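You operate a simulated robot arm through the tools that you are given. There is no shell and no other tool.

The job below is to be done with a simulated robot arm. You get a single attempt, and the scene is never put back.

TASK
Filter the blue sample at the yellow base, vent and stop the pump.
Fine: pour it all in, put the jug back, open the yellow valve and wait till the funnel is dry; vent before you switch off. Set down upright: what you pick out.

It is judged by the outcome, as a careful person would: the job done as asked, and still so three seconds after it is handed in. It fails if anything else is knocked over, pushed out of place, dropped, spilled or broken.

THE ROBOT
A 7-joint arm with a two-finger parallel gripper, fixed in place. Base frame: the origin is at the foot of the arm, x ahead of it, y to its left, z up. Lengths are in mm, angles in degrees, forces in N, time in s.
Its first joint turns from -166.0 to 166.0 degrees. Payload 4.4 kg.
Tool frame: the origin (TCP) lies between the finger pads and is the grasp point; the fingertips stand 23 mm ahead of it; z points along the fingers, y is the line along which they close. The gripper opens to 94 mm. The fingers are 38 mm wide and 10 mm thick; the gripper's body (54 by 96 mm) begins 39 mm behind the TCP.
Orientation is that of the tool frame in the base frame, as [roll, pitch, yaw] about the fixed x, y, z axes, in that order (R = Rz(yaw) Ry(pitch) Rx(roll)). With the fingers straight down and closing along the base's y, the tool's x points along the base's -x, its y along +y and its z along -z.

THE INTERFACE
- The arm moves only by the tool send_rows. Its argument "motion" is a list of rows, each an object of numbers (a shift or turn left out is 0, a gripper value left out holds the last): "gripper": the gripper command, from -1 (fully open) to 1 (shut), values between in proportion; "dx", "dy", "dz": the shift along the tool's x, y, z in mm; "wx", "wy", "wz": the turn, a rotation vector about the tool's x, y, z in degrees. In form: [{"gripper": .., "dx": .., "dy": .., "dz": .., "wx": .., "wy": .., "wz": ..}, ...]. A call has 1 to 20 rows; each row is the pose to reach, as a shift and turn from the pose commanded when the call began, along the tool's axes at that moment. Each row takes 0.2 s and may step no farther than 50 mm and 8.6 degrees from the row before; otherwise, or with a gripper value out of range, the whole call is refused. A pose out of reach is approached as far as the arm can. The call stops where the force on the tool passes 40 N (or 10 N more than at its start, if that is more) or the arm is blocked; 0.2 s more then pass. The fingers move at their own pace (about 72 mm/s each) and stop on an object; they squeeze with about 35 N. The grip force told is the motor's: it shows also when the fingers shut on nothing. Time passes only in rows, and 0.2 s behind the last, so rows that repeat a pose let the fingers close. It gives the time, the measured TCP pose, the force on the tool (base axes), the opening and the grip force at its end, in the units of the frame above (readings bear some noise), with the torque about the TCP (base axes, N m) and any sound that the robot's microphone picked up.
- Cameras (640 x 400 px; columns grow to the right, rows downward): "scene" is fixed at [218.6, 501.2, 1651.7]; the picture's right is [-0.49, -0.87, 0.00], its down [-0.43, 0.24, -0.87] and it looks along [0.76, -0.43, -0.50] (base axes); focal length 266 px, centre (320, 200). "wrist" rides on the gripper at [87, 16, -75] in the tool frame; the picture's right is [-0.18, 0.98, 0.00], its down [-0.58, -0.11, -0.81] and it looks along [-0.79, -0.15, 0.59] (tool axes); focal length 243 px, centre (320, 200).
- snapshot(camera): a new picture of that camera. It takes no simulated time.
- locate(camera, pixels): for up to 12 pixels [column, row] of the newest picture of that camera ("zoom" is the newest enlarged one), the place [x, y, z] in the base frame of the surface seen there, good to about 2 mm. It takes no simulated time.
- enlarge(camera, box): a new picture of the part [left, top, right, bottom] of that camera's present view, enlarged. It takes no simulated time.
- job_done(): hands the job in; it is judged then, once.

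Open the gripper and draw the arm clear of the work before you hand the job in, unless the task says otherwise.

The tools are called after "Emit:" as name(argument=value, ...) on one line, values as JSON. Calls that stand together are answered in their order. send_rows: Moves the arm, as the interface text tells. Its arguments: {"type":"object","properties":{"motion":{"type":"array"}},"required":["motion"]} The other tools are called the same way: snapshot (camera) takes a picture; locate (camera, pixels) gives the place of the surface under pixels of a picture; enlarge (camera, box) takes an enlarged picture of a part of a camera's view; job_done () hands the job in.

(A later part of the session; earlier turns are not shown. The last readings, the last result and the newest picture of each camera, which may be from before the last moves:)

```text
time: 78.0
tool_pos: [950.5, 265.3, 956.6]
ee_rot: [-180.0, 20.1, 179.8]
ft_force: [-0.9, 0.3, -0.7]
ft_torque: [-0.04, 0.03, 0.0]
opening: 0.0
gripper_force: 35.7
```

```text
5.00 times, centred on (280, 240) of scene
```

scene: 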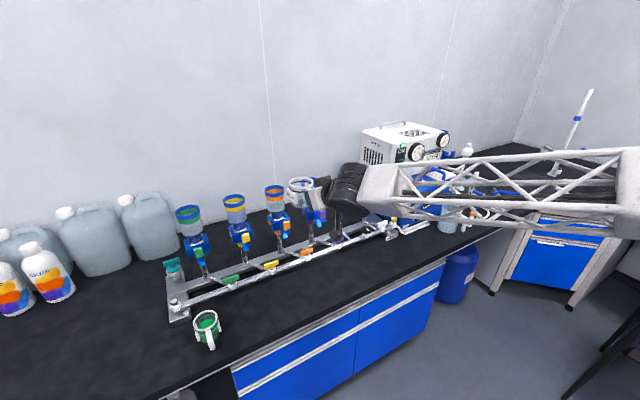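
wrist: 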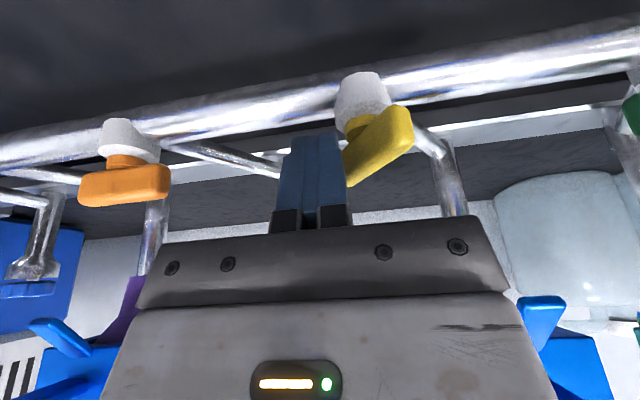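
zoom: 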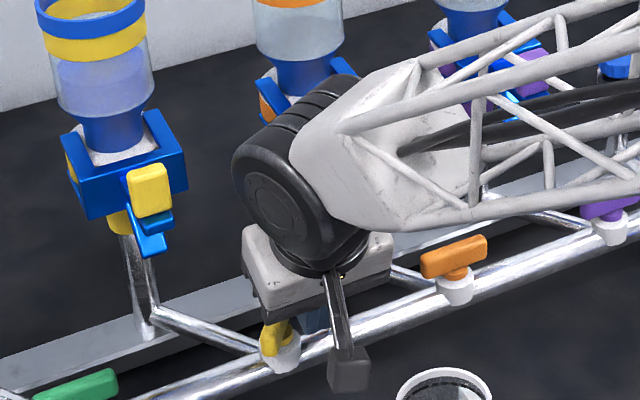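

The handle is now at ~56°. I finish the quarter turn by pushing sideways to the left about 10 mm in small steps.

Emit:
send_rows(motion=[{"gripper": 1, "dy": 1.5}, {"dy": 3}, {"dy": 4.5}, {"dy": 6}, {"dy": 7.5}, {"dy": 9}, {"dy": 10}, {"dy": 10.5}, {"dy": 10.5}])

Emit:
snapshot(camera="wrist")

Emit:
enlarge(camera="scene", box=[220, 180, 300, 280])

```text
time: 80.0
tool_pos: [952.0, 274.2, 957.3]
ee_rot: [-180.0, 20.0, 179.9]
ft_force: [13.6, -35.0, 1.6]
ft_torque: [-0.44, -0.2, -0.66]
opening: 0.1
gripper_force: 34.9
```

```text
taken
```

wrist: 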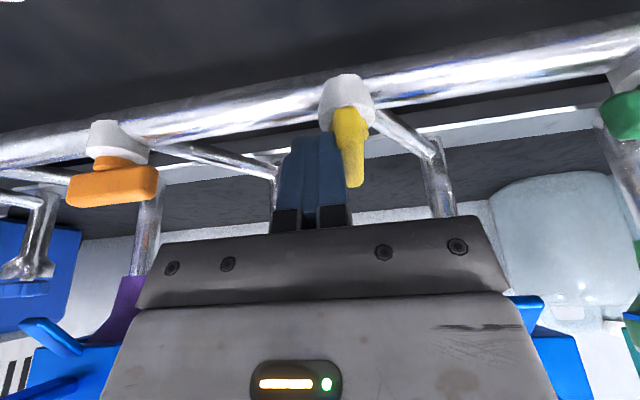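

```text
4.00 times, centred on (260, 230) of scene
```

zoom: 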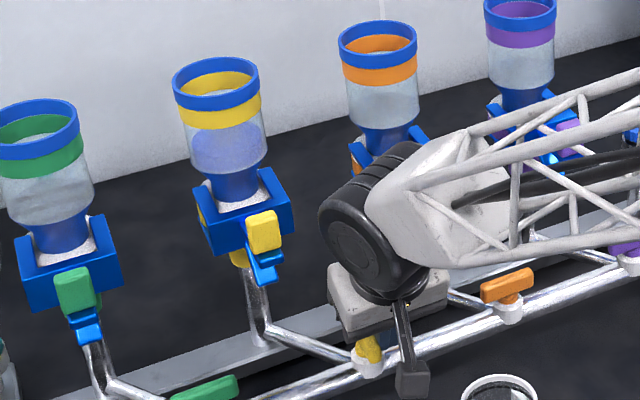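

The side force rose to 35 N: the handle is at its stop, pointing toward the base, and the funnel level is already dropping. I back off to the right, then straight back and up.

Emit:
send_rows(motion=[{"gripper": 1, "dy": -5}, {"dy": -10}, {"dy": -12, "dx": 9.4, "dz": -3.4}, {"dy": -12, "dx": 28.2, "dz": -10.3}, {"dy": -12, "dx": 40, "dz": -14.6}, {"dy": -12, "dx": 30, "dz": -43}, {"dy": -12, "dx": 20, "dz": -70}, {"dy": -12, "dx": 35, "dz": -110}, {"dy": -12, "dx": 50, "dz": -150}, {"dy": -12, "dx": 60, "dz": -180}, {"dy": -12, "dx": 60, "dz": -180}])

Emit:
snapshot(camera="wrist")

Emit:
enlarge(camera="scene", box=[220, 180, 300, 280])

```text
time: 82.4
tool_pos: [834.7, 262.5, 1108.1]
ee_rot: [-179.9, 20.0, 179.8]
ft_force: [0.2, 0.7, 0.1]
ft_torque: [-0.03, 0.0, 0.01]
opening: 0.0
gripper_force: 34.7
```

```text
taken
```

wrist: 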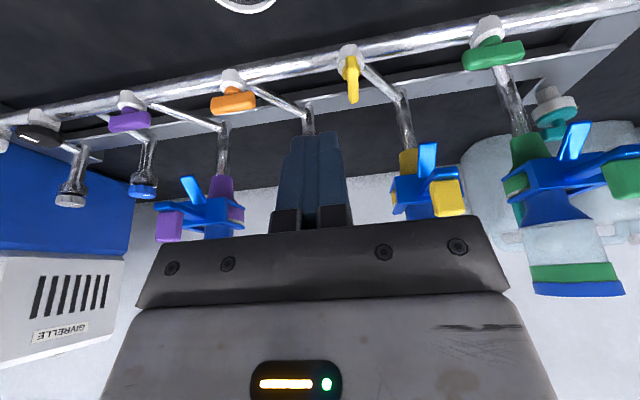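

```text
4.00 times, centred on (260, 230) of scene
```

zoom: 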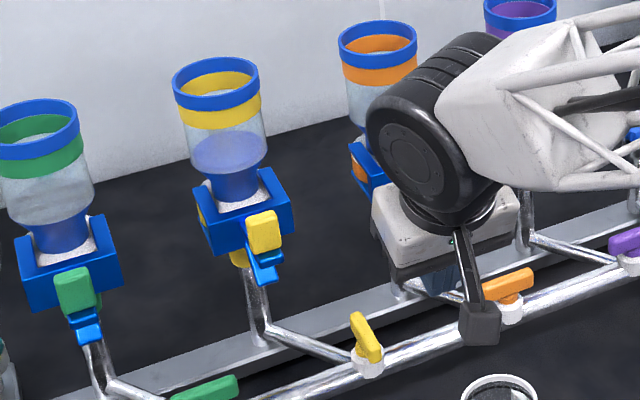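

The yellow handle now points across the line (open) and the liquid level is dropping. I draw the arm back toward (700,-60,1200) to get a clear view and let time pass.

Emit:
send_rows(motion=[{"gripper": 1, "dx": 10.6, "dy": -35.8, "dz": -14.7}, {"dx": 21.1, "dy": -71.7, "dz": -29.5}, {"dx": 31.7, "dy": -107.5, "dz": -44.2}, {"dx": 42.3, "dy": -143.3, "dz": -58.9}, {"dx": 52.8, "dy": -179.2, "dz": -73.7}, {"dx": 63.4, "dy": -215, "dz": -88.4}, {"dx": 74, "dy": -250.8, "dz": -103.1}, {"dx": 84.5, "dy": -286.7, "dz": -117.9}, {"dx": 95.1, "dy": -322.5, "dz": -132.6}, {"dx": 95.1, "dy": -322.5, "dz": -132.6}])

Emit:
snapshot(camera="scene")

Emit:
enlarge(camera="scene", box=[205, 185, 265, 270])

```text
time: 84.6
tool_pos: [698.2, -55.3, 1199.6]
ee_rot: [180.0, 20.0, 179.9]
ft_force: [-0.2, 0.7, -0.4]
ft_torque: [0.01, -0.01, -0.04]
opening: 0.2
gripper_force: 35.3
```

```text
taken
```

scene: 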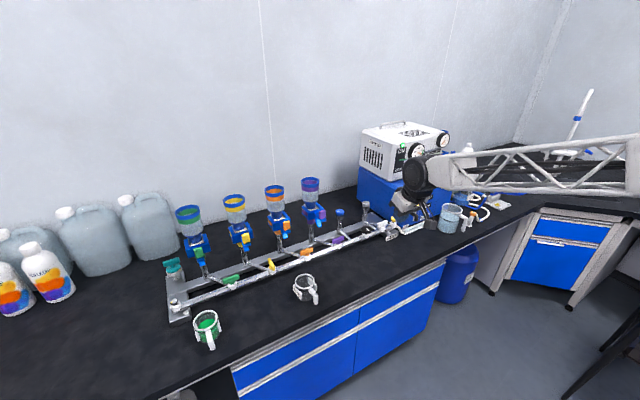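

```text
4.71 times, centred on (235, 228) of scene
```

zoom: 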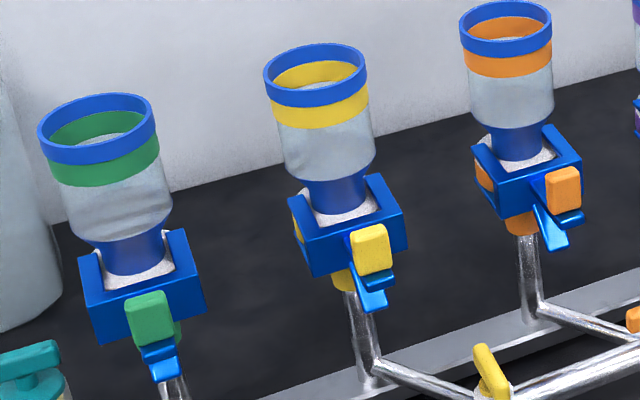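

The glass of the yellow funnel now looks clear. I move the arm out of the line of sight to the pump display and wait a few seconds.

Emit:
send_rows(motion=[{"gripper": 1, "dx": 11.6, "dy": 31, "dz": -25.5}, {"dx": 23.2, "dy": 62, "dz": -51}, {"dx": 34.7, "dy": 93, "dz": -76.5}, {"dx": 46.3, "dy": 124, "dz": -102}, {"dx": 57.9, "dy": 155, "dz": -127.5}, {"dx": 57.9, "dy": 155, "dz": -127.5}, {"dx": 57.9, "dy": 155, "dz": -127.5}, {"dx": 57.9, "dy": 155, "dz": -127.5}, {"dx": 57.9, "dy": 155, "dz": -127.5}, {"dx": 57.9, "dy": 155, "dz": -127.5}, {"dx": 57.9, "dy": 155, "dz": -127.5}, {"dx": 57.9, "dy": 155, "dz": -127.5}, {"dx": 57.9, "dy": 155, "dz": -127.5}, {"dx": 57.9, "dy": 155, "dz": -127.5}, {"dx": 57.9, "dy": 155, "dz": -127.5}])

Emit:
snapshot(camera="scene")

Emit:
enlarge(camera="scene", box=[385, 125, 455, 235])

Emit:
enlarge(camera="scene", box=[205, 185, 265, 270])

```text
time: 87.8
tool_pos: [602.4, 95.4, 1300.3]
ee_rot: [-180.0, 19.9, 179.8]
ft_force: [1.2, -0.1, 0.7]
ft_torque: [-0.01, -0.01, 0.02]
opening: 0.0
gripper_force: 34.4
```

```text
taken
```

scene: 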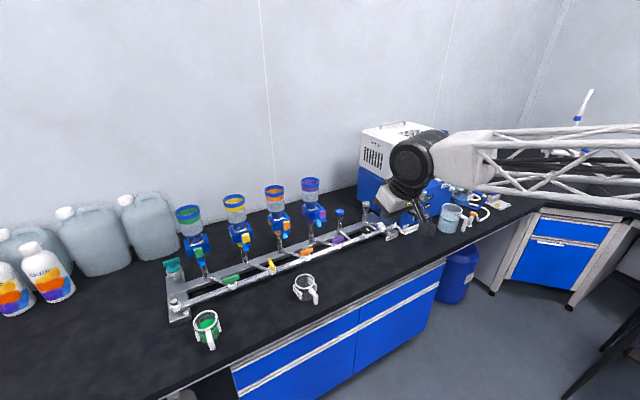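

```text
3.64 times, centred on (420, 180) of scene
```

zoom: 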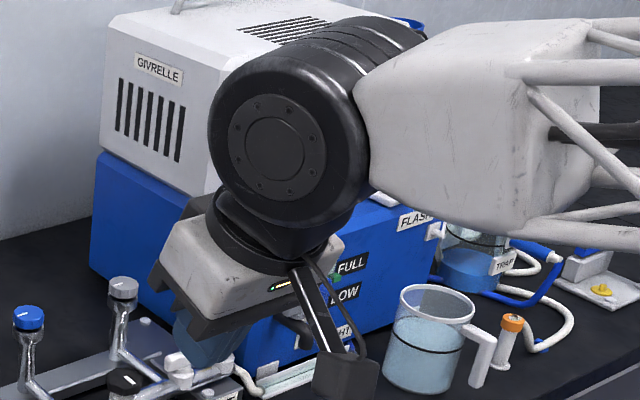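

```text
4.71 times, centred on (235, 228) of scene
```

zoom: 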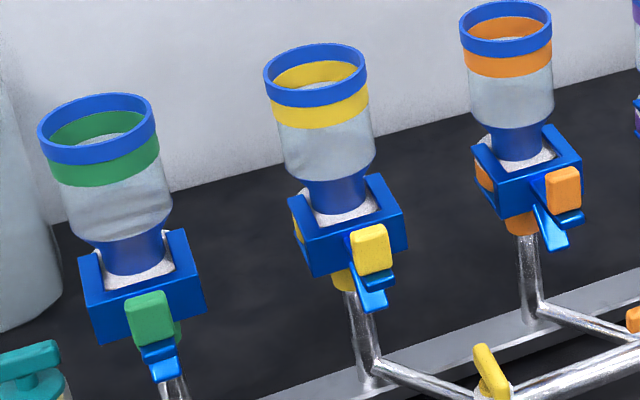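

The display is hidden by the arm. I raise the arm to look down into the yellow funnel with the wrist camera, which also clears the view of the pump.

Emit:
send_rows(motion=[{"gripper": 1, "dx": -30, "dy": 24.7, "dz": -8.5, "wy": 1.8}, {"dx": -60, "dy": 49.5, "dz": -16.9, "wy": 3.6}, {"dx": -89.9, "dy": 74.2, "dz": -25.4, "wy": 5.4}, {"dx": -119.9, "dy": 98.9, "dz": -33.8, "wy": 7.3}, {"dx": -149.9, "dy": 123.6, "dz": -42.3, "wy": 9.1}, {"dx": -179.8, "dy": 148.4, "dz": -50.7, "wy": 10.9}, {"dx": -209.8, "dy": 173.1, "dz": -59.2, "wy": 12.7}, {"dx": -239.8, "dy": 197.8, "dz": -67.6, "wy": 14.5}, {"dx": -269.8, "dy": 222.5, "dz": -76.1, "wy": 16.4}, {"dx": -299.7, "dy": 247.3, "dz": -84.5, "wy": 18.2}, {"dx": -329.7, "dy": 272, "dz": -93, "wy": 20}, {"dx": -329.7, "dy": 272, "dz": -93, "wy": 20}])

Emit:
snapshot(camera="wrist")

Emit:
snapshot(camera="scene")

Emit:
enlarge(camera="scene", box=[385, 125, 455, 175])

```text
time: 90.4
tool_pos: [880.9, 370.2, 1500.5]
ee_rot: [-180.0, 0.0, 179.9]
ft_force: [-0.1, -0.9, 0.0]
ft_torque: [-0.01, -0.01, 0.01]
opening: 0.1
gripper_force: 35.3
```

```text
taken
```

wrist: 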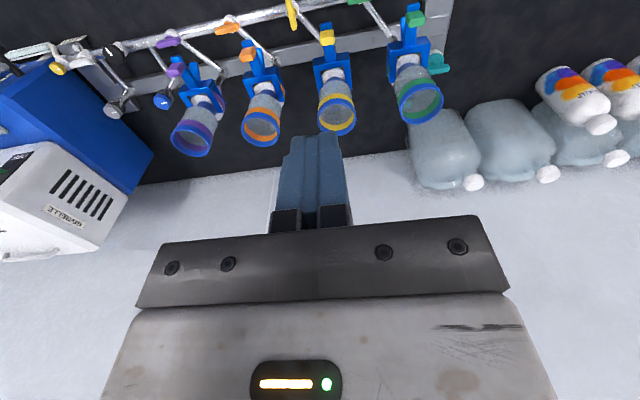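

```text
taken
```

scene: 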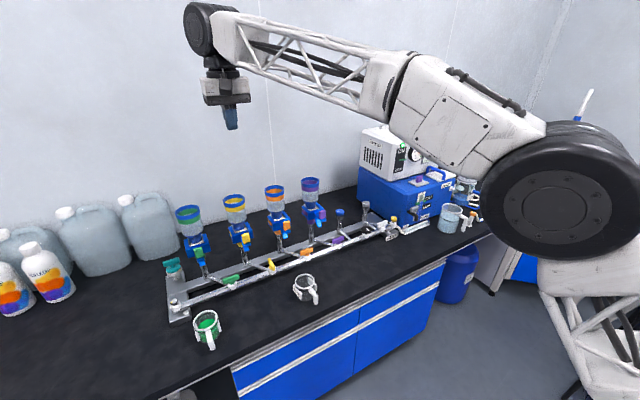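

```text
8.00 times, centred on (420, 150) of scene
```

zoom: 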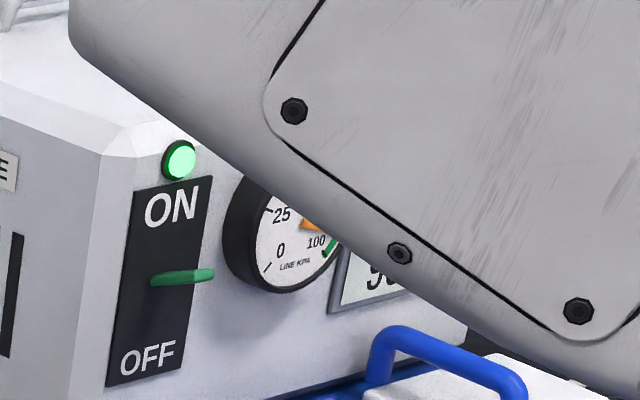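

I enlarge the wrist view into the yellow funnel (337,105) and the flask sight in the scene view.

Emit:
enlarge(camera="wrist", box=[230, 40, 450, 160])

Emit:
enlarge(camera="scene", box=[400, 180, 440, 230])

Emit:
enlarge(camera="wrist", box=[310, 65, 365, 145])

```text
2.91 times, centred on (340, 100) of wrist
```

zoom: 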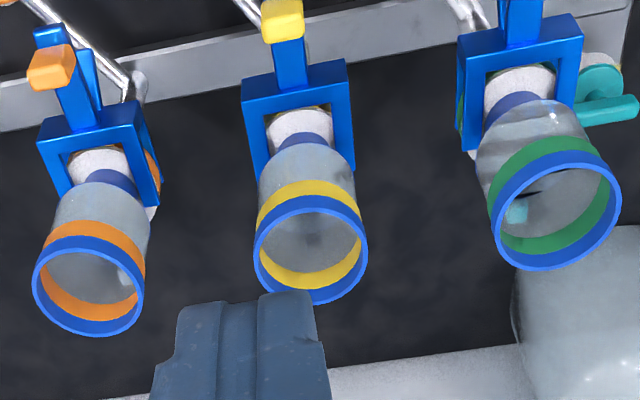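

```text
8.00 times, centred on (420, 205) of scene
```

zoom: 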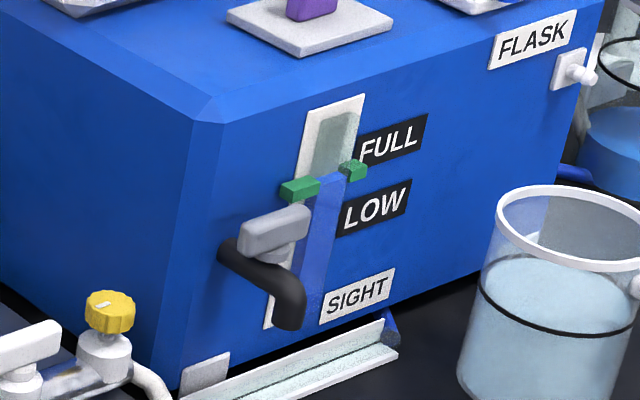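

```text
5.00 times, centred on (338, 105) of wrist
```

zoom: 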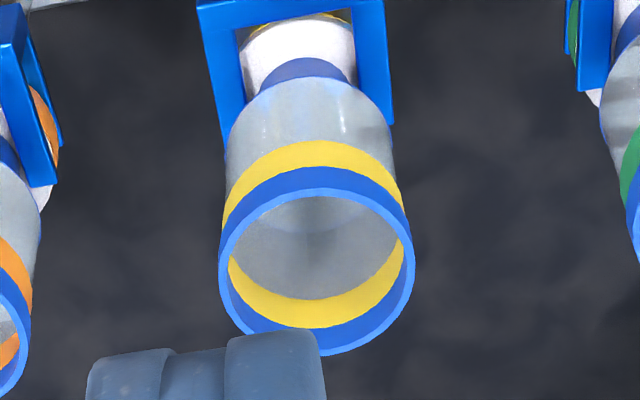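

The yellow funnel is empty and dry inside, and the trap jar turned bluer (filtrate arrived). I wait some more seconds to be sure, and meanwhile measure the vent area and pump box corner.

Emit:
send_rows(motion=[{"gripper": 1, "dz": 0}, {"dz": 0}, {"dz": 0}, {"dz": 0}, {"dz": 0}, {"dz": 0}, {"dz": 0}, {"dz": 0}, {"dz": 0}, {"dz": 0}, {"dz": 0}, {"dz": 0}, {"dz": 0}, {"dz": 0}, {"dz": 0}, {"dz": 0}, {"dz": 0}, {"dz": 0}, {"dz": 0}, {"dz": 0}])

Emit:
enlarge(camera="scene", box=[205, 185, 265, 240])

Emit:
enlarge(camera="scene", box=[355, 170, 435, 240])

Emit:
locate(camera="zoom", pixels=[[190, 45], [190, 120], [195, 170], [120, 40], [50, 80], [240, 50], [320, 90], [250, 120], [260, 160], [410, 150], [350, 165], [245, 195]])

```text
time: 94.6
tool_pos: [880.0, 368.9, 1499.9]
ee_rot: [-180.0, 0.0, 179.9]
ft_force: [-0.7, 0.8, -0.2]
ft_torque: [0.01, 0.01, -0.01]
opening: 0.0
gripper_force: 34.9
```

```text
7.27 times, centred on (235, 212) of scene
```

zoom: 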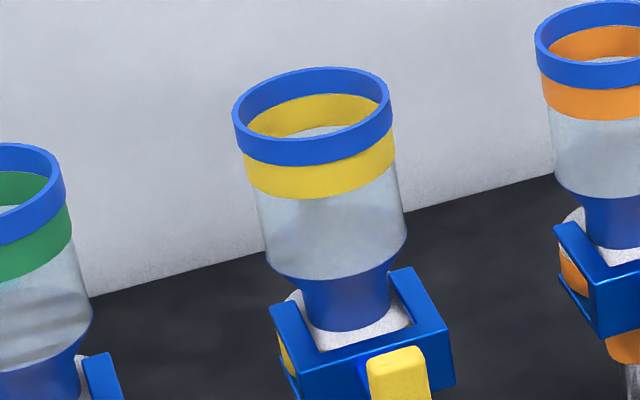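

```text
5.71 times, centred on (395, 205) of scene
```

zoom: 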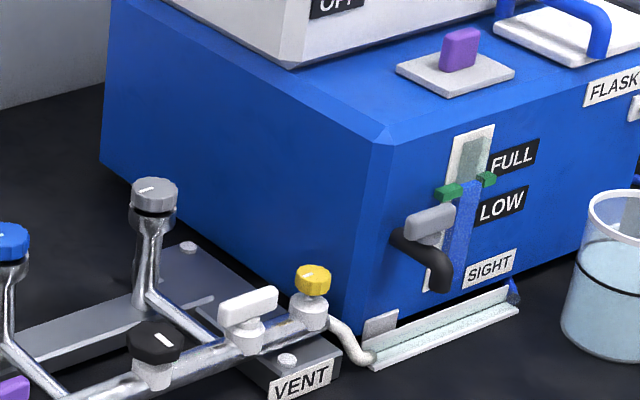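

```text
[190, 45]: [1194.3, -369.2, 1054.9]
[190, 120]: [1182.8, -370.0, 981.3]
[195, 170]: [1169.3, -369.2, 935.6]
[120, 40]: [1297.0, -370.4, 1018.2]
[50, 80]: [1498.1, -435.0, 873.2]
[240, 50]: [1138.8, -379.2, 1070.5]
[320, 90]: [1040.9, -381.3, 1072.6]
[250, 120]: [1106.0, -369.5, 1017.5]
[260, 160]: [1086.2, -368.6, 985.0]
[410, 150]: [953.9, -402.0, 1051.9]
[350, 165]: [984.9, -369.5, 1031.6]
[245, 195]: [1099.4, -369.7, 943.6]
```

The pump box's left face is at y=-369 and its front at x≈953, leaving ample room. I measure the white vent T-handle and yellow knob in this zoom.

Emit:
locate(camera="zoom", pixels=[[222, 308], [275, 290], [248, 300], [225, 322], [275, 305], [250, 316], [248, 335], [312, 275], [298, 280], [328, 280], [312, 292], [152, 335]])

```text
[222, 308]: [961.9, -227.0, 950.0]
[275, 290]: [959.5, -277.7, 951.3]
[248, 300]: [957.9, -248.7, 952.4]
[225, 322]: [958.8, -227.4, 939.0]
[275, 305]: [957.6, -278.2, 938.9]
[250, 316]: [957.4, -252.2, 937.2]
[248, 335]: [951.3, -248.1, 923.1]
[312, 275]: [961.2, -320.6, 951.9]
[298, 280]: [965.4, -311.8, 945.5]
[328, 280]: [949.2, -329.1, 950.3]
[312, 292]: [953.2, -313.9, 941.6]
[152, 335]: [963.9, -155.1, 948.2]
```

The white T-handle spans y -280 to -226 (centre ≈-253), same shape as the yellow one; it sits by the VENT label on its own stub. The funnel is still dry. I bring the arm around to an intermediate point (700,-100,1250), pitching back to 70° down.

Emit:
send_rows(motion=[{"gripper": 1, "dx": 13.8, "dy": -36.1, "dz": 19.2, "wy": -1.54}, {"dx": 27.7, "dy": -72.2, "dz": 38.5, "wy": -3.08}, {"dx": 41.5, "dy": -108.2, "dz": 57.7, "wy": -4.62}, {"dx": 55.4, "dy": -144.3, "dz": 76.9, "wy": -6.15}, {"dx": 69.2, "dy": -180.4, "dz": 96.2, "wy": -7.69}, {"dx": 83.1, "dy": -216.5, "dz": 115.4, "wy": -9.23}, {"dx": 96.9, "dy": -252.5, "dz": 134.6, "wy": -10.77}, {"dx": 110.8, "dy": -288.6, "dz": 153.8, "wy": -12.31}, {"dx": 124.6, "dy": -324.7, "dz": 173.1, "wy": -13.85}, {"dx": 138.5, "dy": -360.8, "dz": 192.3, "wy": -15.38}, {"dx": 152.3, "dy": -396.8, "dz": 211.5, "wy": -16.92}, {"dx": 166.2, "dy": -432.9, "dz": 230.8, "wy": -18.46}, {"dx": 180, "dy": -469, "dz": 250, "wy": -20}, {"dx": 180, "dy": -469, "dz": 250, "wy": -20}])

Emit:
snapshot(camera="wrist")

```text
time: 97.6
tool_pos: [698.1, -99.8, 1249.4]
ee_rot: [-180.0, 19.9, 179.8]
ft_force: [0.6, 0.4, -0.1]
ft_torque: [0.01, -0.03, -0.03]
opening: 0.0
gripper_force: 34.8
```

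```text
taken
```

wrist: 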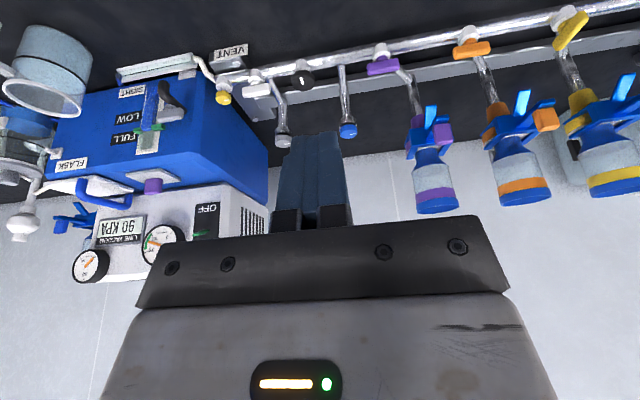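

The display still reads 90 kPa with the yellow valve open, so the line needs venting. I move above the white vent handle's right end, to (918,-279,1061).

Emit:
send_rows(motion=[{"gripper": 1, "dx": -17.8, "dy": -22.4, "dz": 31.5}, {"dx": -35.6, "dy": -44.9, "dz": 63.1}, {"dx": -53.4, "dy": -67.3, "dz": 94.6}, {"dx": -71.2, "dy": -89.8, "dz": 126.2}, {"dx": -88.9, "dy": -112.2, "dz": 157.7}, {"dx": -106.7, "dy": -134.6, "dz": 189.2}, {"dx": -124.5, "dy": -157.1, "dz": 220.8}, {"dx": -142.3, "dy": -179.5, "dz": 252.3}, {"dx": -142.3, "dy": -179.5, "dz": 252.3}])

Emit:
snapshot(camera="wrist")

Emit:
enlarge(camera="scene", box=[240, 240, 300, 290])

Emit:
locate(camera="zoom", pixels=[[335, 165], [345, 205], [355, 225], [330, 180], [350, 190]])

```text
time: 99.6
tool_pos: [917.7, -277.2, 1058.6]
ee_rot: [-180.0, 20.0, 179.9]
ft_force: [0.0, -0.3, 0.3]
ft_torque: [-0.03, 0.02, -0.05]
opening: 0.0
gripper_force: 34.8
```

```text
taken
```

wrist: 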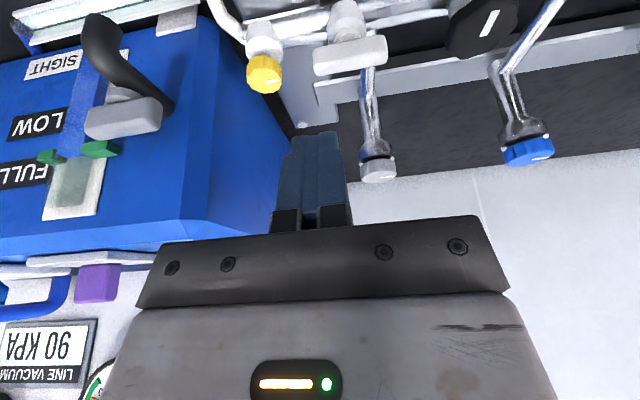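

```text
8.00 times, centred on (270, 265) of scene
```

zoom: 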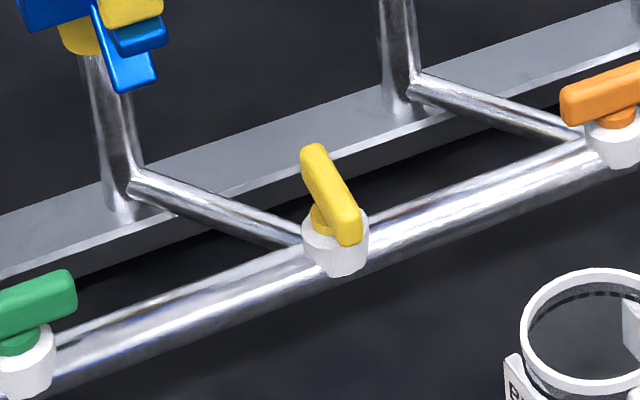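

```text
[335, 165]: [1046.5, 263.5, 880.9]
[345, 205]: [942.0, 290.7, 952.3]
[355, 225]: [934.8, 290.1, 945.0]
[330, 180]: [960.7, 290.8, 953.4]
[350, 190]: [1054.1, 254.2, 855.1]
```

The yellow handle measures exactly along x (fully open). The fingertips hang above and in front of the white vent handle (wrist (350,55)); I descend in front of its right end.

Emit:
send_rows(motion=[{"gripper": 1, "dx": 9, "dy": -1, "dz": 24}, {"dx": 18, "dy": -2, "dz": 48}, {"dx": 27, "dy": -2, "dz": 72}, {"dx": 32.5, "dy": -2, "dz": 86}, {"dx": 35.1, "dy": -2, "dz": 93.7}, {"dx": 35.1, "dy": -2, "dz": 93.7}])

Emit:
snapshot(camera="wrist")

Emit:
enlarge(camera="scene", box=[350, 180, 430, 250])

```text
time: 101.0
tool_pos: [916.3, -282.3, 959.9]
ee_rot: [180.0, 20.0, 179.9]
ft_force: [-0.2, -0.4, -0.5]
ft_torque: [0.02, -0.01, -0.02]
opening: 0.1
gripper_force: 34.6
```

```text
taken
```

wrist: 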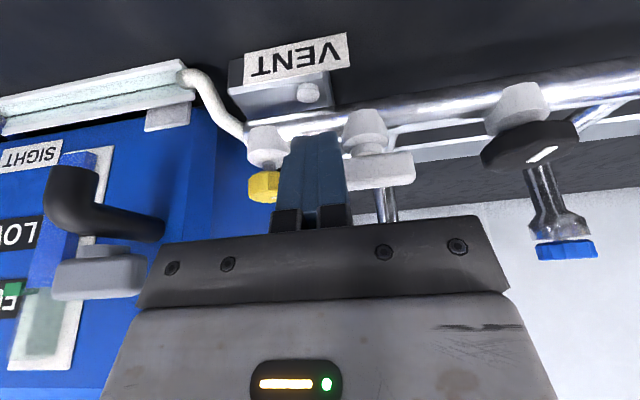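

```text
5.71 times, centred on (390, 215) of scene
```

zoom: 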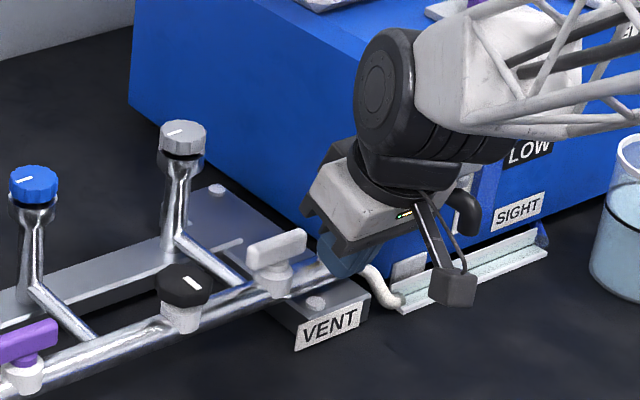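

The fingertips are in front of the white handle's right end, clear of the yellow knob (16 mm). I push forward gently, as I did with the yellow handle.

Emit:
send_rows(motion=[{"gripper": 1, "dx": -4.7, "dy": 1.5, "dz": 1.7}, {"dx": -9.4, "dy": 1.5, "dz": 3.4}, {"dx": -12.2, "dy": 1.5, "dz": 4.4}, {"dx": -14.1, "dy": 1.5, "dz": 5.1}, {"dx": -16, "dy": 1.5, "dz": 5.8}, {"dx": -17.9, "dy": 1.5, "dz": 6.5}, {"dx": -19.7, "dy": 1.5, "dz": 7.2}, {"dx": -21.6, "dy": 1.5, "dz": 7.9}, {"dx": -21.6, "dy": 1.5, "dz": 7.9}])

Emit:
snapshot(camera="wrist")

Emit:
enlarge(camera="scene", box=[350, 180, 430, 250])

```text
time: 103.0
tool_pos: [940.0, -280.7, 958.8]
ee_rot: [-180.0, 20.0, 180.0]
ft_force: [-0.7, -0.5, 2.0]
ft_torque: [0.02, 0.01, -0.01]
opening: 0.1
gripper_force: 34.7
```

```text
taken
```

wrist: 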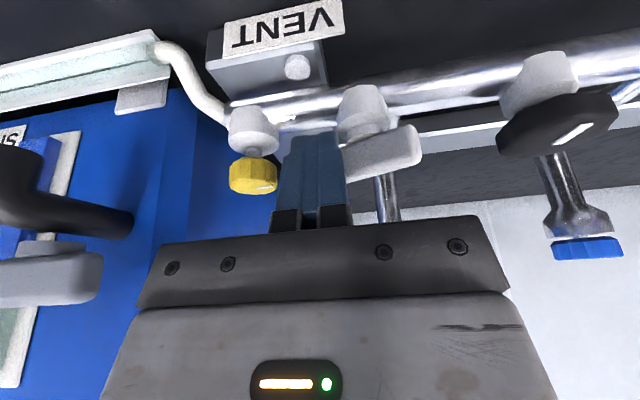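

```text
5.71 times, centred on (390, 215) of scene
```

zoom: 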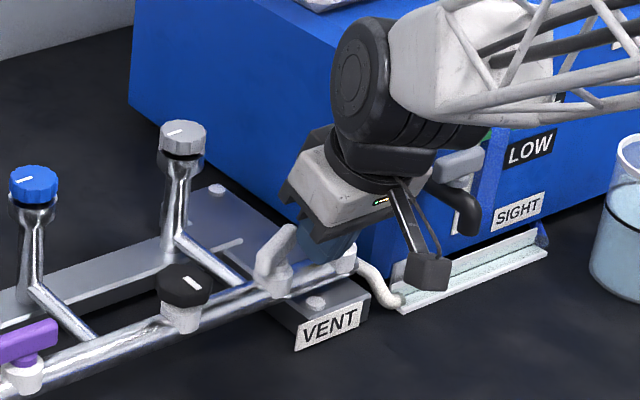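

The white handle is turning the same way, with little force. I push the next 12 mm forward, then sideways to its stop.

Emit:
send_rows(motion=[{"gripper": 1, "dx": -1.9, "dz": 0.7}, {"dx": -3.8, "dz": 1.4}, {"dx": -5.6, "dz": 2}, {"dx": -7.5, "dz": 2.7}, {"dx": -9.4, "dz": 3.4}, {"dx": -11.3, "dz": 4.1}, {"dx": -11.3, "dz": 4.1}])

Emit:
snapshot(camera="wrist")

```text
time: 104.6
tool_pos: [952.5, -279.9, 959.2]
ee_rot: [180.0, 19.9, 179.9]
ft_force: [-1.4, -1.5, 1.6]
ft_torque: [-0.02, -0.04, -0.01]
opening: 0.0
gripper_force: 35.3
```

```text
taken
```

wrist: 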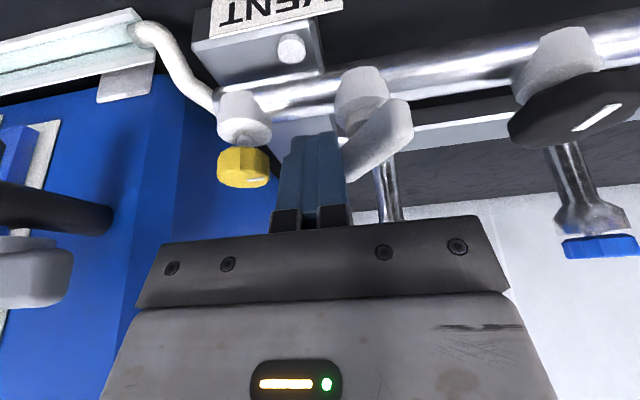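

The handle is at ~50°. I push sideways ~11 mm to the left to complete the quarter turn.

Emit:
send_rows(motion=[{"gripper": 1, "dy": 1.5}, {"dy": 3}, {"dy": 4.5}, {"dy": 6}, {"dy": 7.5}, {"dy": 9}, {"dy": 10}, {"dy": 11}, {"dy": 11}])

Emit:
snapshot(camera="wrist")

Emit:
enlarge(camera="scene", box=[350, 120, 460, 250])

```text
time: 106.7
tool_pos: [952.7, -270.5, 960.0]
ee_rot: [-180.0, 20.0, 179.9]
ft_force: [5.2, -11.7, -4.0]
ft_torque: [-0.16, -0.01, -0.29]
opening: 0.2
gripper_force: 35.3
stopped in row 9: the force on the tool passed its limit at 41 N (the readings are from after the stop); the commanded pose is now the measured one
```

```text
taken
```

wrist: 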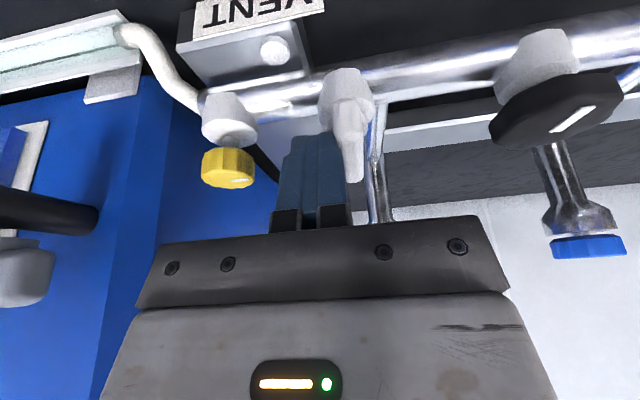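

```text
3.08 times, centred on (405, 185) of scene
```

zoom: 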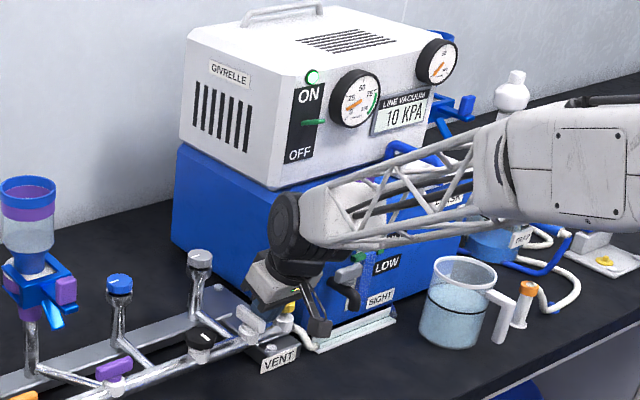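

The handle is at its stop and the LINE VACUUM display has dropped to 10 kPa – the line is venting. I back off to the right, then back and up.

Emit:
send_rows(motion=[{"gripper": 1, "dy": -5}, {"dy": -9}, {"dy": -9, "dx": 9.4, "dz": -3.4}, {"dy": -9, "dx": 28.2, "dz": -10.3}, {"dy": -9, "dx": 40, "dz": -14.6}, {"dy": -9, "dx": 30, "dz": -43}, {"dy": -9, "dx": 20, "dz": -70}, {"dy": -9, "dx": 35, "dz": -110}, {"dy": -9, "dx": 50, "dz": -150}, {"dy": -9, "dx": 60, "dz": -180}, {"dy": -9, "dx": 60, "dz": -180}])

Emit:
snapshot(camera="wrist")

Emit:
enlarge(camera="scene", box=[350, 120, 460, 250])

```text
time: 109.1
tool_pos: [836.2, -279.6, 1108.7]
ee_rot: [-180.0, 20.1, 180.0]
ft_force: [0.5, 0.3, -0.3]
ft_torque: [0.01, 0.05, 0.02]
opening: 0.0
gripper_force: 34.7
```

```text
taken
```

wrist: 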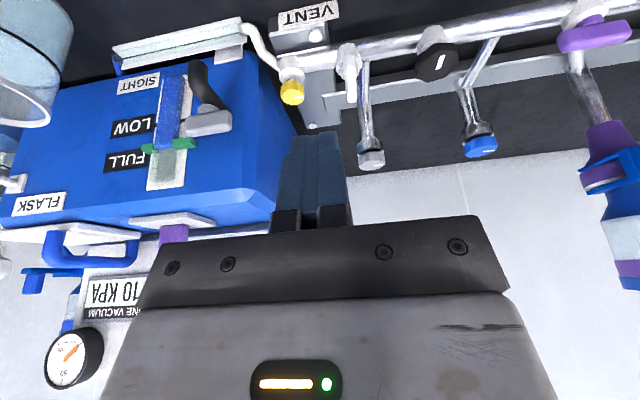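

```text
3.08 times, centred on (405, 185) of scene
```

zoom: 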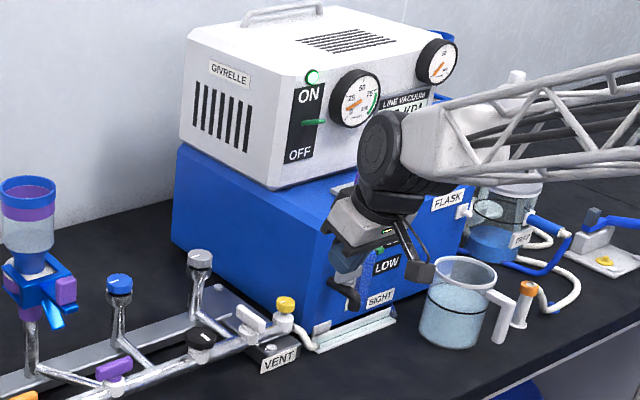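

The display reads 10 kPa with the vent open. Next I look at the pump switch: I move the wrist camera up in front of the white unit, TCP (930,-450,1314).

Emit:
send_rows(motion=[{"gripper": 1, "dx": -22.7, "dy": -24.3, "dz": -23}, {"dx": -45.4, "dy": -48.7, "dz": -45.9}, {"dx": -68.1, "dy": -73, "dz": -68.9}, {"dx": -90.7, "dy": -97.4, "dz": -91.8}, {"dx": -113.4, "dy": -121.7, "dz": -114.8}, {"dx": -136.1, "dy": -146.1, "dz": -137.7}, {"dx": -158.8, "dy": -170.4, "dz": -160.7}, {"dx": -158.8, "dy": -170.4, "dz": -160.7}])

Emit:
snapshot(camera="wrist")

Emit:
enlarge(camera="wrist", box=[200, 20, 480, 200])

```text
time: 110.9
tool_pos: [928.1, -451.3, 1315.9]
ee_rot: [180.0, 20.1, 180.0]
ft_force: [0.0, 0.4, -0.6]
ft_torque: [-0.03, 0.03, 0.0]
opening: 0.0
gripper_force: 35.3
```

```text
taken
```

wrist: 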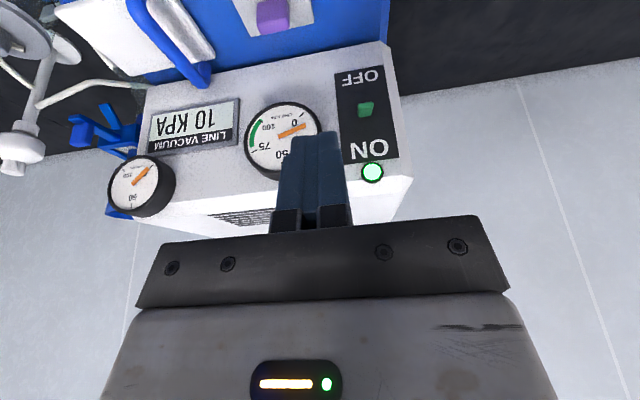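

```text
2.22 times, centred on (340, 110) of wrist
```

zoom: 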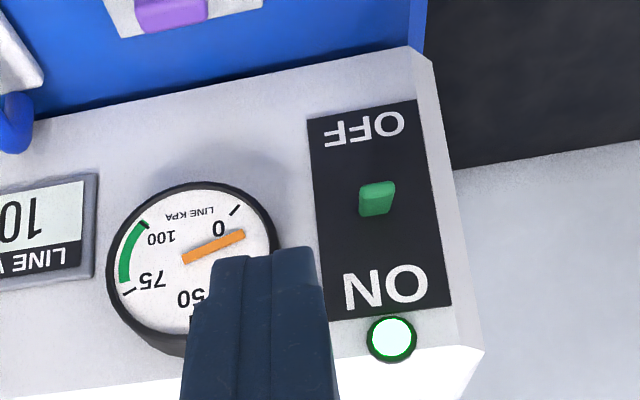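

The line gauge sits near 0 and the display shows 10 kPa steadily. The green switch lever is at wrist (365,108); I measure it and the surrounding plate.

Emit:
locate(camera="zoom", pixels=[[377, 198], [365, 210], [390, 185], [378, 183], [378, 213], [340, 200], [430, 200], [365, 130], [385, 290], [270, 240], [392, 338], [200, 190]])

Emit:
enlarge(camera="wrist", box=[325, 80, 405, 140])

Emit:
enlarge(camera="scene", box=[395, 140, 425, 180])

```text
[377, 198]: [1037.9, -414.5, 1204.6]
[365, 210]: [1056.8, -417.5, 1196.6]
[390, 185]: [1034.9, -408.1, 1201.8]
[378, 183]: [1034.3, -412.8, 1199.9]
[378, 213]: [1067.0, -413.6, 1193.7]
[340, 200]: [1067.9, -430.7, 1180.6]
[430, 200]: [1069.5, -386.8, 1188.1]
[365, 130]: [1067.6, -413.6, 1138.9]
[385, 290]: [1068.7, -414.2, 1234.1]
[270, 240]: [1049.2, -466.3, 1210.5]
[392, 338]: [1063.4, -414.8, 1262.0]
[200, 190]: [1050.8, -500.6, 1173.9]
```

```text
6.67 times, centred on (365, 110) of wrist
```

zoom: 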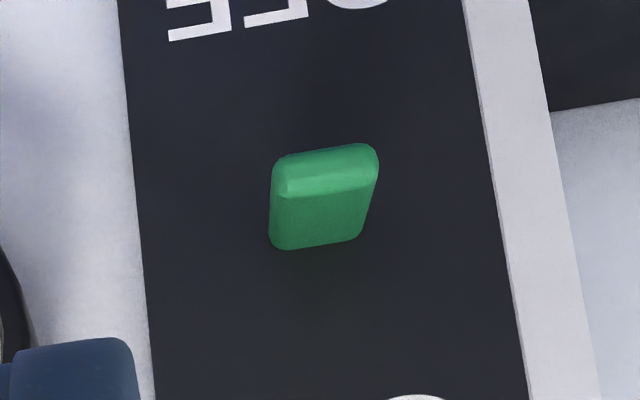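

```text
10.00 times, centred on (410, 160) of scene
```

zoom: 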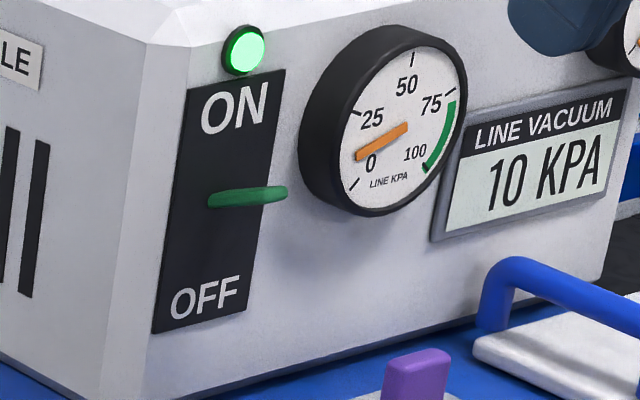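

The lever (y≈-414, width 16) sticks out from the plate at x=1068 to x≈1034 and tilts up (tip top z≈1205): it is ON. I'll press its tip down with the closed fingertips, tool pitched to 30° below horizontal; first I change pitch here and then go to a point in front, slightly above the lever.

Emit:
send_rows(motion=[{"gripper": 1, "wy": -8}, {"wy": -16}, {"wy": -24}, {"wy": -32}, {"wy": -40}, {"wy": -40}])

Emit:
send_rows(motion=[{"gripper": 1, "dx": 10.8, "dy": 12.3, "dz": 29.9}, {"dx": 21.6, "dy": 24.7, "dz": 59.9}, {"dx": 32.4, "dy": 37, "dz": 89.8}, {"dx": 32.4, "dy": 37, "dz": 89.8}])

Emit:
snapshot(camera="wrist")

Emit:
enlarge(camera="scene", box=[370, 110, 460, 190])

```text
time: 112.3
tool_pos: [928.2, -451.1, 1314.5]
ee_rot: [180.0, 60.1, 180.0]
ft_force: [-0.5, 0.6, 0.2]
ft_torque: [-0.01, -0.03, -0.01]
opening: 0.0
gripper_force: 35.0
```

```text
time: 113.3
tool_pos: [990.3, -414.4, 1242.1]
ee_rot: [-179.9, 60.1, -179.9]
ft_force: [-0.3, -0.1, 0.6]
ft_torque: [0.03, -0.01, 0.03]
opening: 0.0
gripper_force: 35.4
```

```text
taken
```

wrist: 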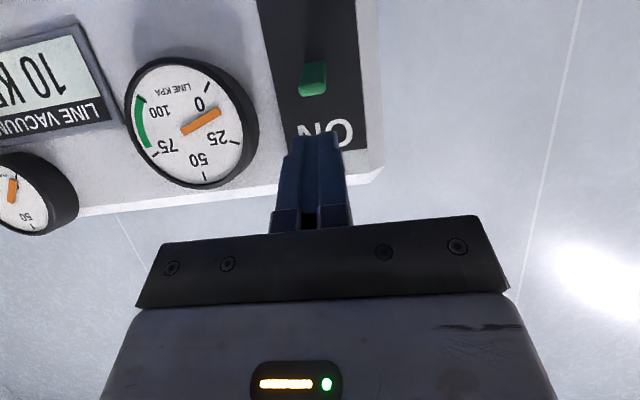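

```text
5.00 times, centred on (415, 150) of scene
```

zoom: 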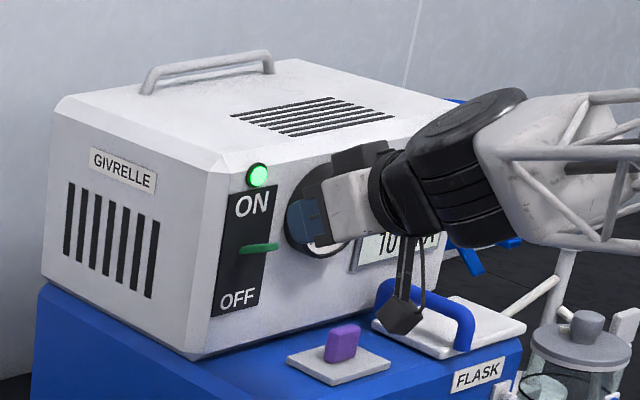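

The fingers are in front of the switch, lever at wrist (313,78). I re-measure the lever from this closer view.

Emit:
locate(camera="wrist", pixels=[[313, 70], [303, 82], [325, 78], [312, 92], [303, 92], [322, 90], [313, 64], [305, 70], [325, 66], [345, 90], [285, 90], [340, 130]])

Emit:
enlarge(camera="wrist", box=[270, 40, 370, 160])

```text
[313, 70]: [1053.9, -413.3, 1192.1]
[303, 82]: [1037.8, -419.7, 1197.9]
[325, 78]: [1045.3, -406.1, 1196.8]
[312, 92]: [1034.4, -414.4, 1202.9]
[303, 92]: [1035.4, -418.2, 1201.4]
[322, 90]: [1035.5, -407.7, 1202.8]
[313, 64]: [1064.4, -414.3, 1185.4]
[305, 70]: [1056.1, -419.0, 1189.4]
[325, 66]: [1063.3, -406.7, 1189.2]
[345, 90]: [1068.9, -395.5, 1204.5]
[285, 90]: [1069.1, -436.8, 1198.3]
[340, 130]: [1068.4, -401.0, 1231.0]
```

```text
3.33 times, centred on (320, 100) of wrist
```

zoom: 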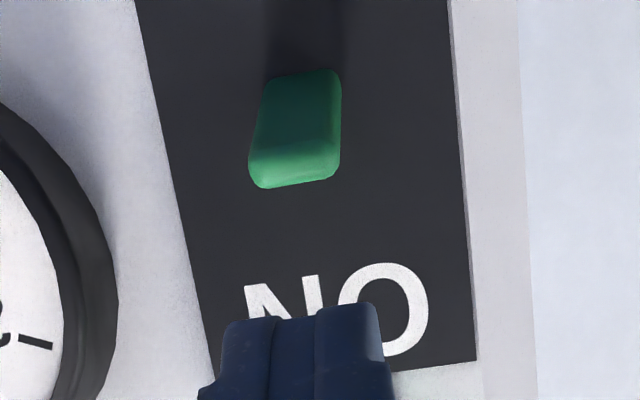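

The lever rises 30° from the hinge near (1068,1187) to its tip at (1034,1203). I advance 38 mm over it (corner of the fingertips ~9 mm above), then press down in small steps.

Emit:
send_rows(motion=[{"gripper": 1, "dx": -6.5, "dz": 11.3}, {"dx": -13, "dz": 22.5}, {"dx": -17, "dz": 29.4}, {"dx": -19, "dz": 32.9}, {"dx": -19, "dz": 32.9}])

Emit:
snapshot(camera="wrist")

Emit:
enlarge(camera="scene", box=[385, 125, 435, 185])

```text
time: 114.5
tool_pos: [1028.3, -412.9, 1242.6]
ee_rot: [-179.9, 60.2, 180.0]
ft_force: [0.5, 0.5, 0.3]
ft_torque: [0.0, 0.0, 0.02]
opening: 0.1
gripper_force: 35.0
```

```text
taken
```

wrist: 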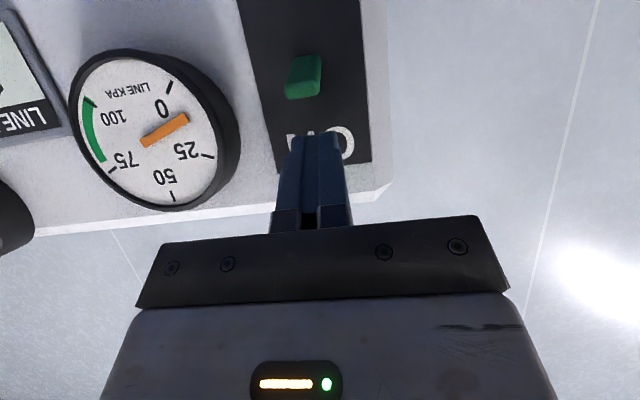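

```text
6.67 times, centred on (410, 155) of scene
```

zoom: 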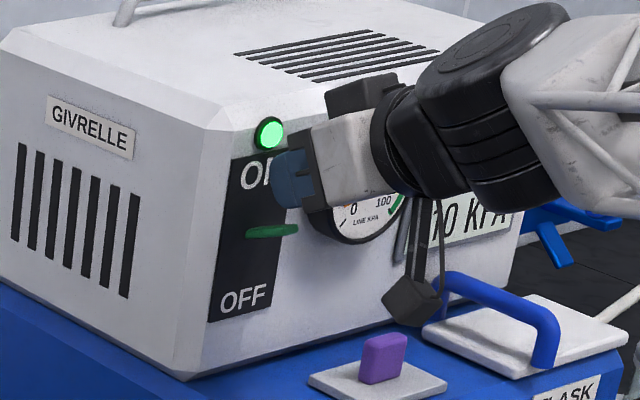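

The fingertips sit just above the lever. I press straight down 38 mm in small steps.

Emit:
send_rows(motion=[{"gripper": 1, "dx": 3.5, "dz": 2}, {"dx": 6.9, "dz": 4}, {"dx": 9.5, "dz": 5.5}, {"dx": 12.1, "dz": 7}, {"dx": 14.7, "dz": 8.5}, {"dx": 17.3, "dz": 10}, {"dx": 19.9, "dz": 11.5}, {"dx": 22.5, "dz": 13}, {"dx": 25.1, "dz": 14.5}, {"dx": 27.7, "dz": 16}, {"dx": 30.3, "dz": 17.5}, {"dx": 32.9, "dz": 19}, {"dx": 32.9, "dz": 19}])

Emit:
snapshot(camera="wrist")

Emit:
enlarge(camera="scene", box=[385, 125, 435, 185])

```text
time: 117.3
tool_pos: [1027.6, -412.7, 1203.7]
ee_rot: [-179.9, 60.1, -180.0]
ft_force: [-0.7, 0.0, -0.2]
ft_torque: [0.0, -0.02, 0.0]
opening: 0.0
gripper_force: 35.5
```

```text
taken
```

wrist: 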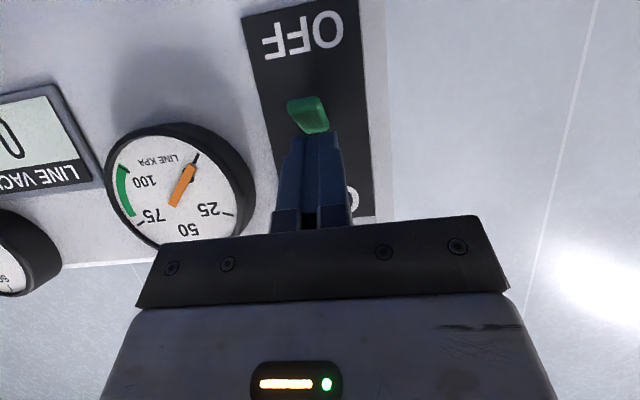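

```text
6.67 times, centred on (410, 155) of scene
```

zoom: 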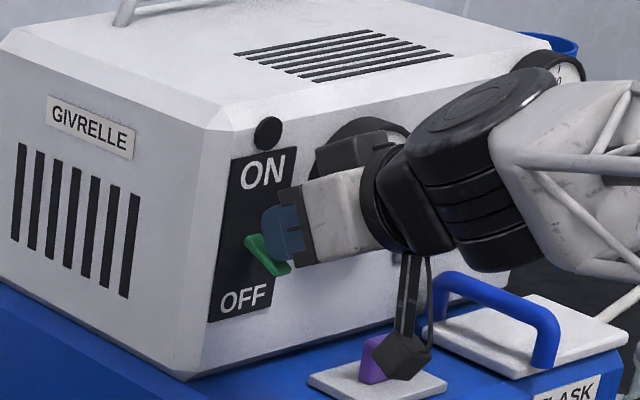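

The lever is down at OFF, the lamp is dark and the line gauge is falling to 0. I lift slightly and draw back from the pump.

Emit:
send_rows(motion=[{"gripper": 1, "dx": -6.9, "dz": -4}, {"dx": -12, "dz": -7}, {"dx": 3, "dz": -33}, {"dx": 18, "dz": -59}, {"dx": 28, "dz": -95}, {"dx": 20, "dz": -130}, {"dx": 5, "dz": -165}, {"dx": -10, "dz": -200}, {"dx": -25, "dz": -235}, {"dx": -25, "dz": -235}])

Emit:
snapshot(camera="wrist")

Emit:
snapshot(camera="scene")

```text
time: 119.5
tool_pos: [837.2, -412.7, 1343.6]
ee_rot: [-180.0, 60.0, 180.0]
ft_force: [0.1, -0.6, 0.3]
ft_torque: [-0.01, -0.05, 0.02]
opening: 0.1
gripper_force: 34.9
```

```text
taken
```

wrist: 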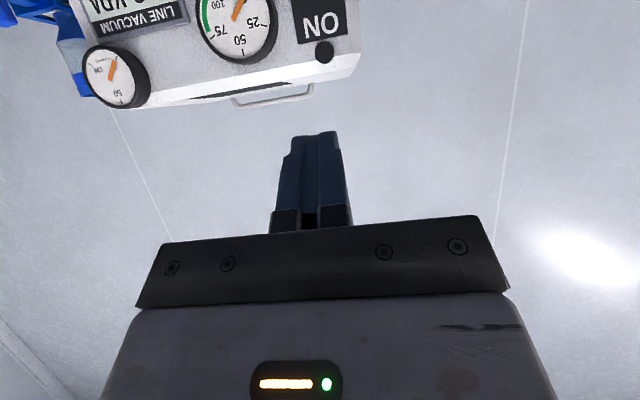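

```text
taken
```

scene: 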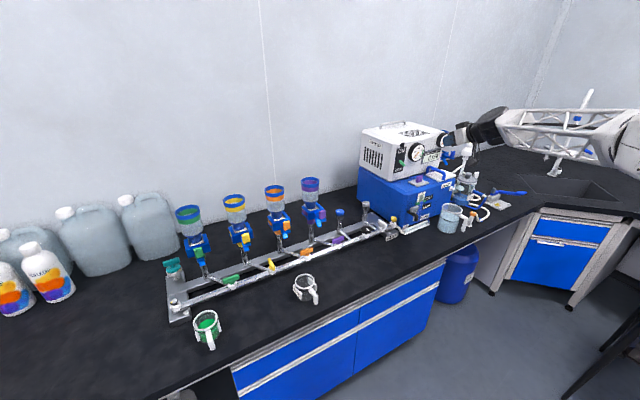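

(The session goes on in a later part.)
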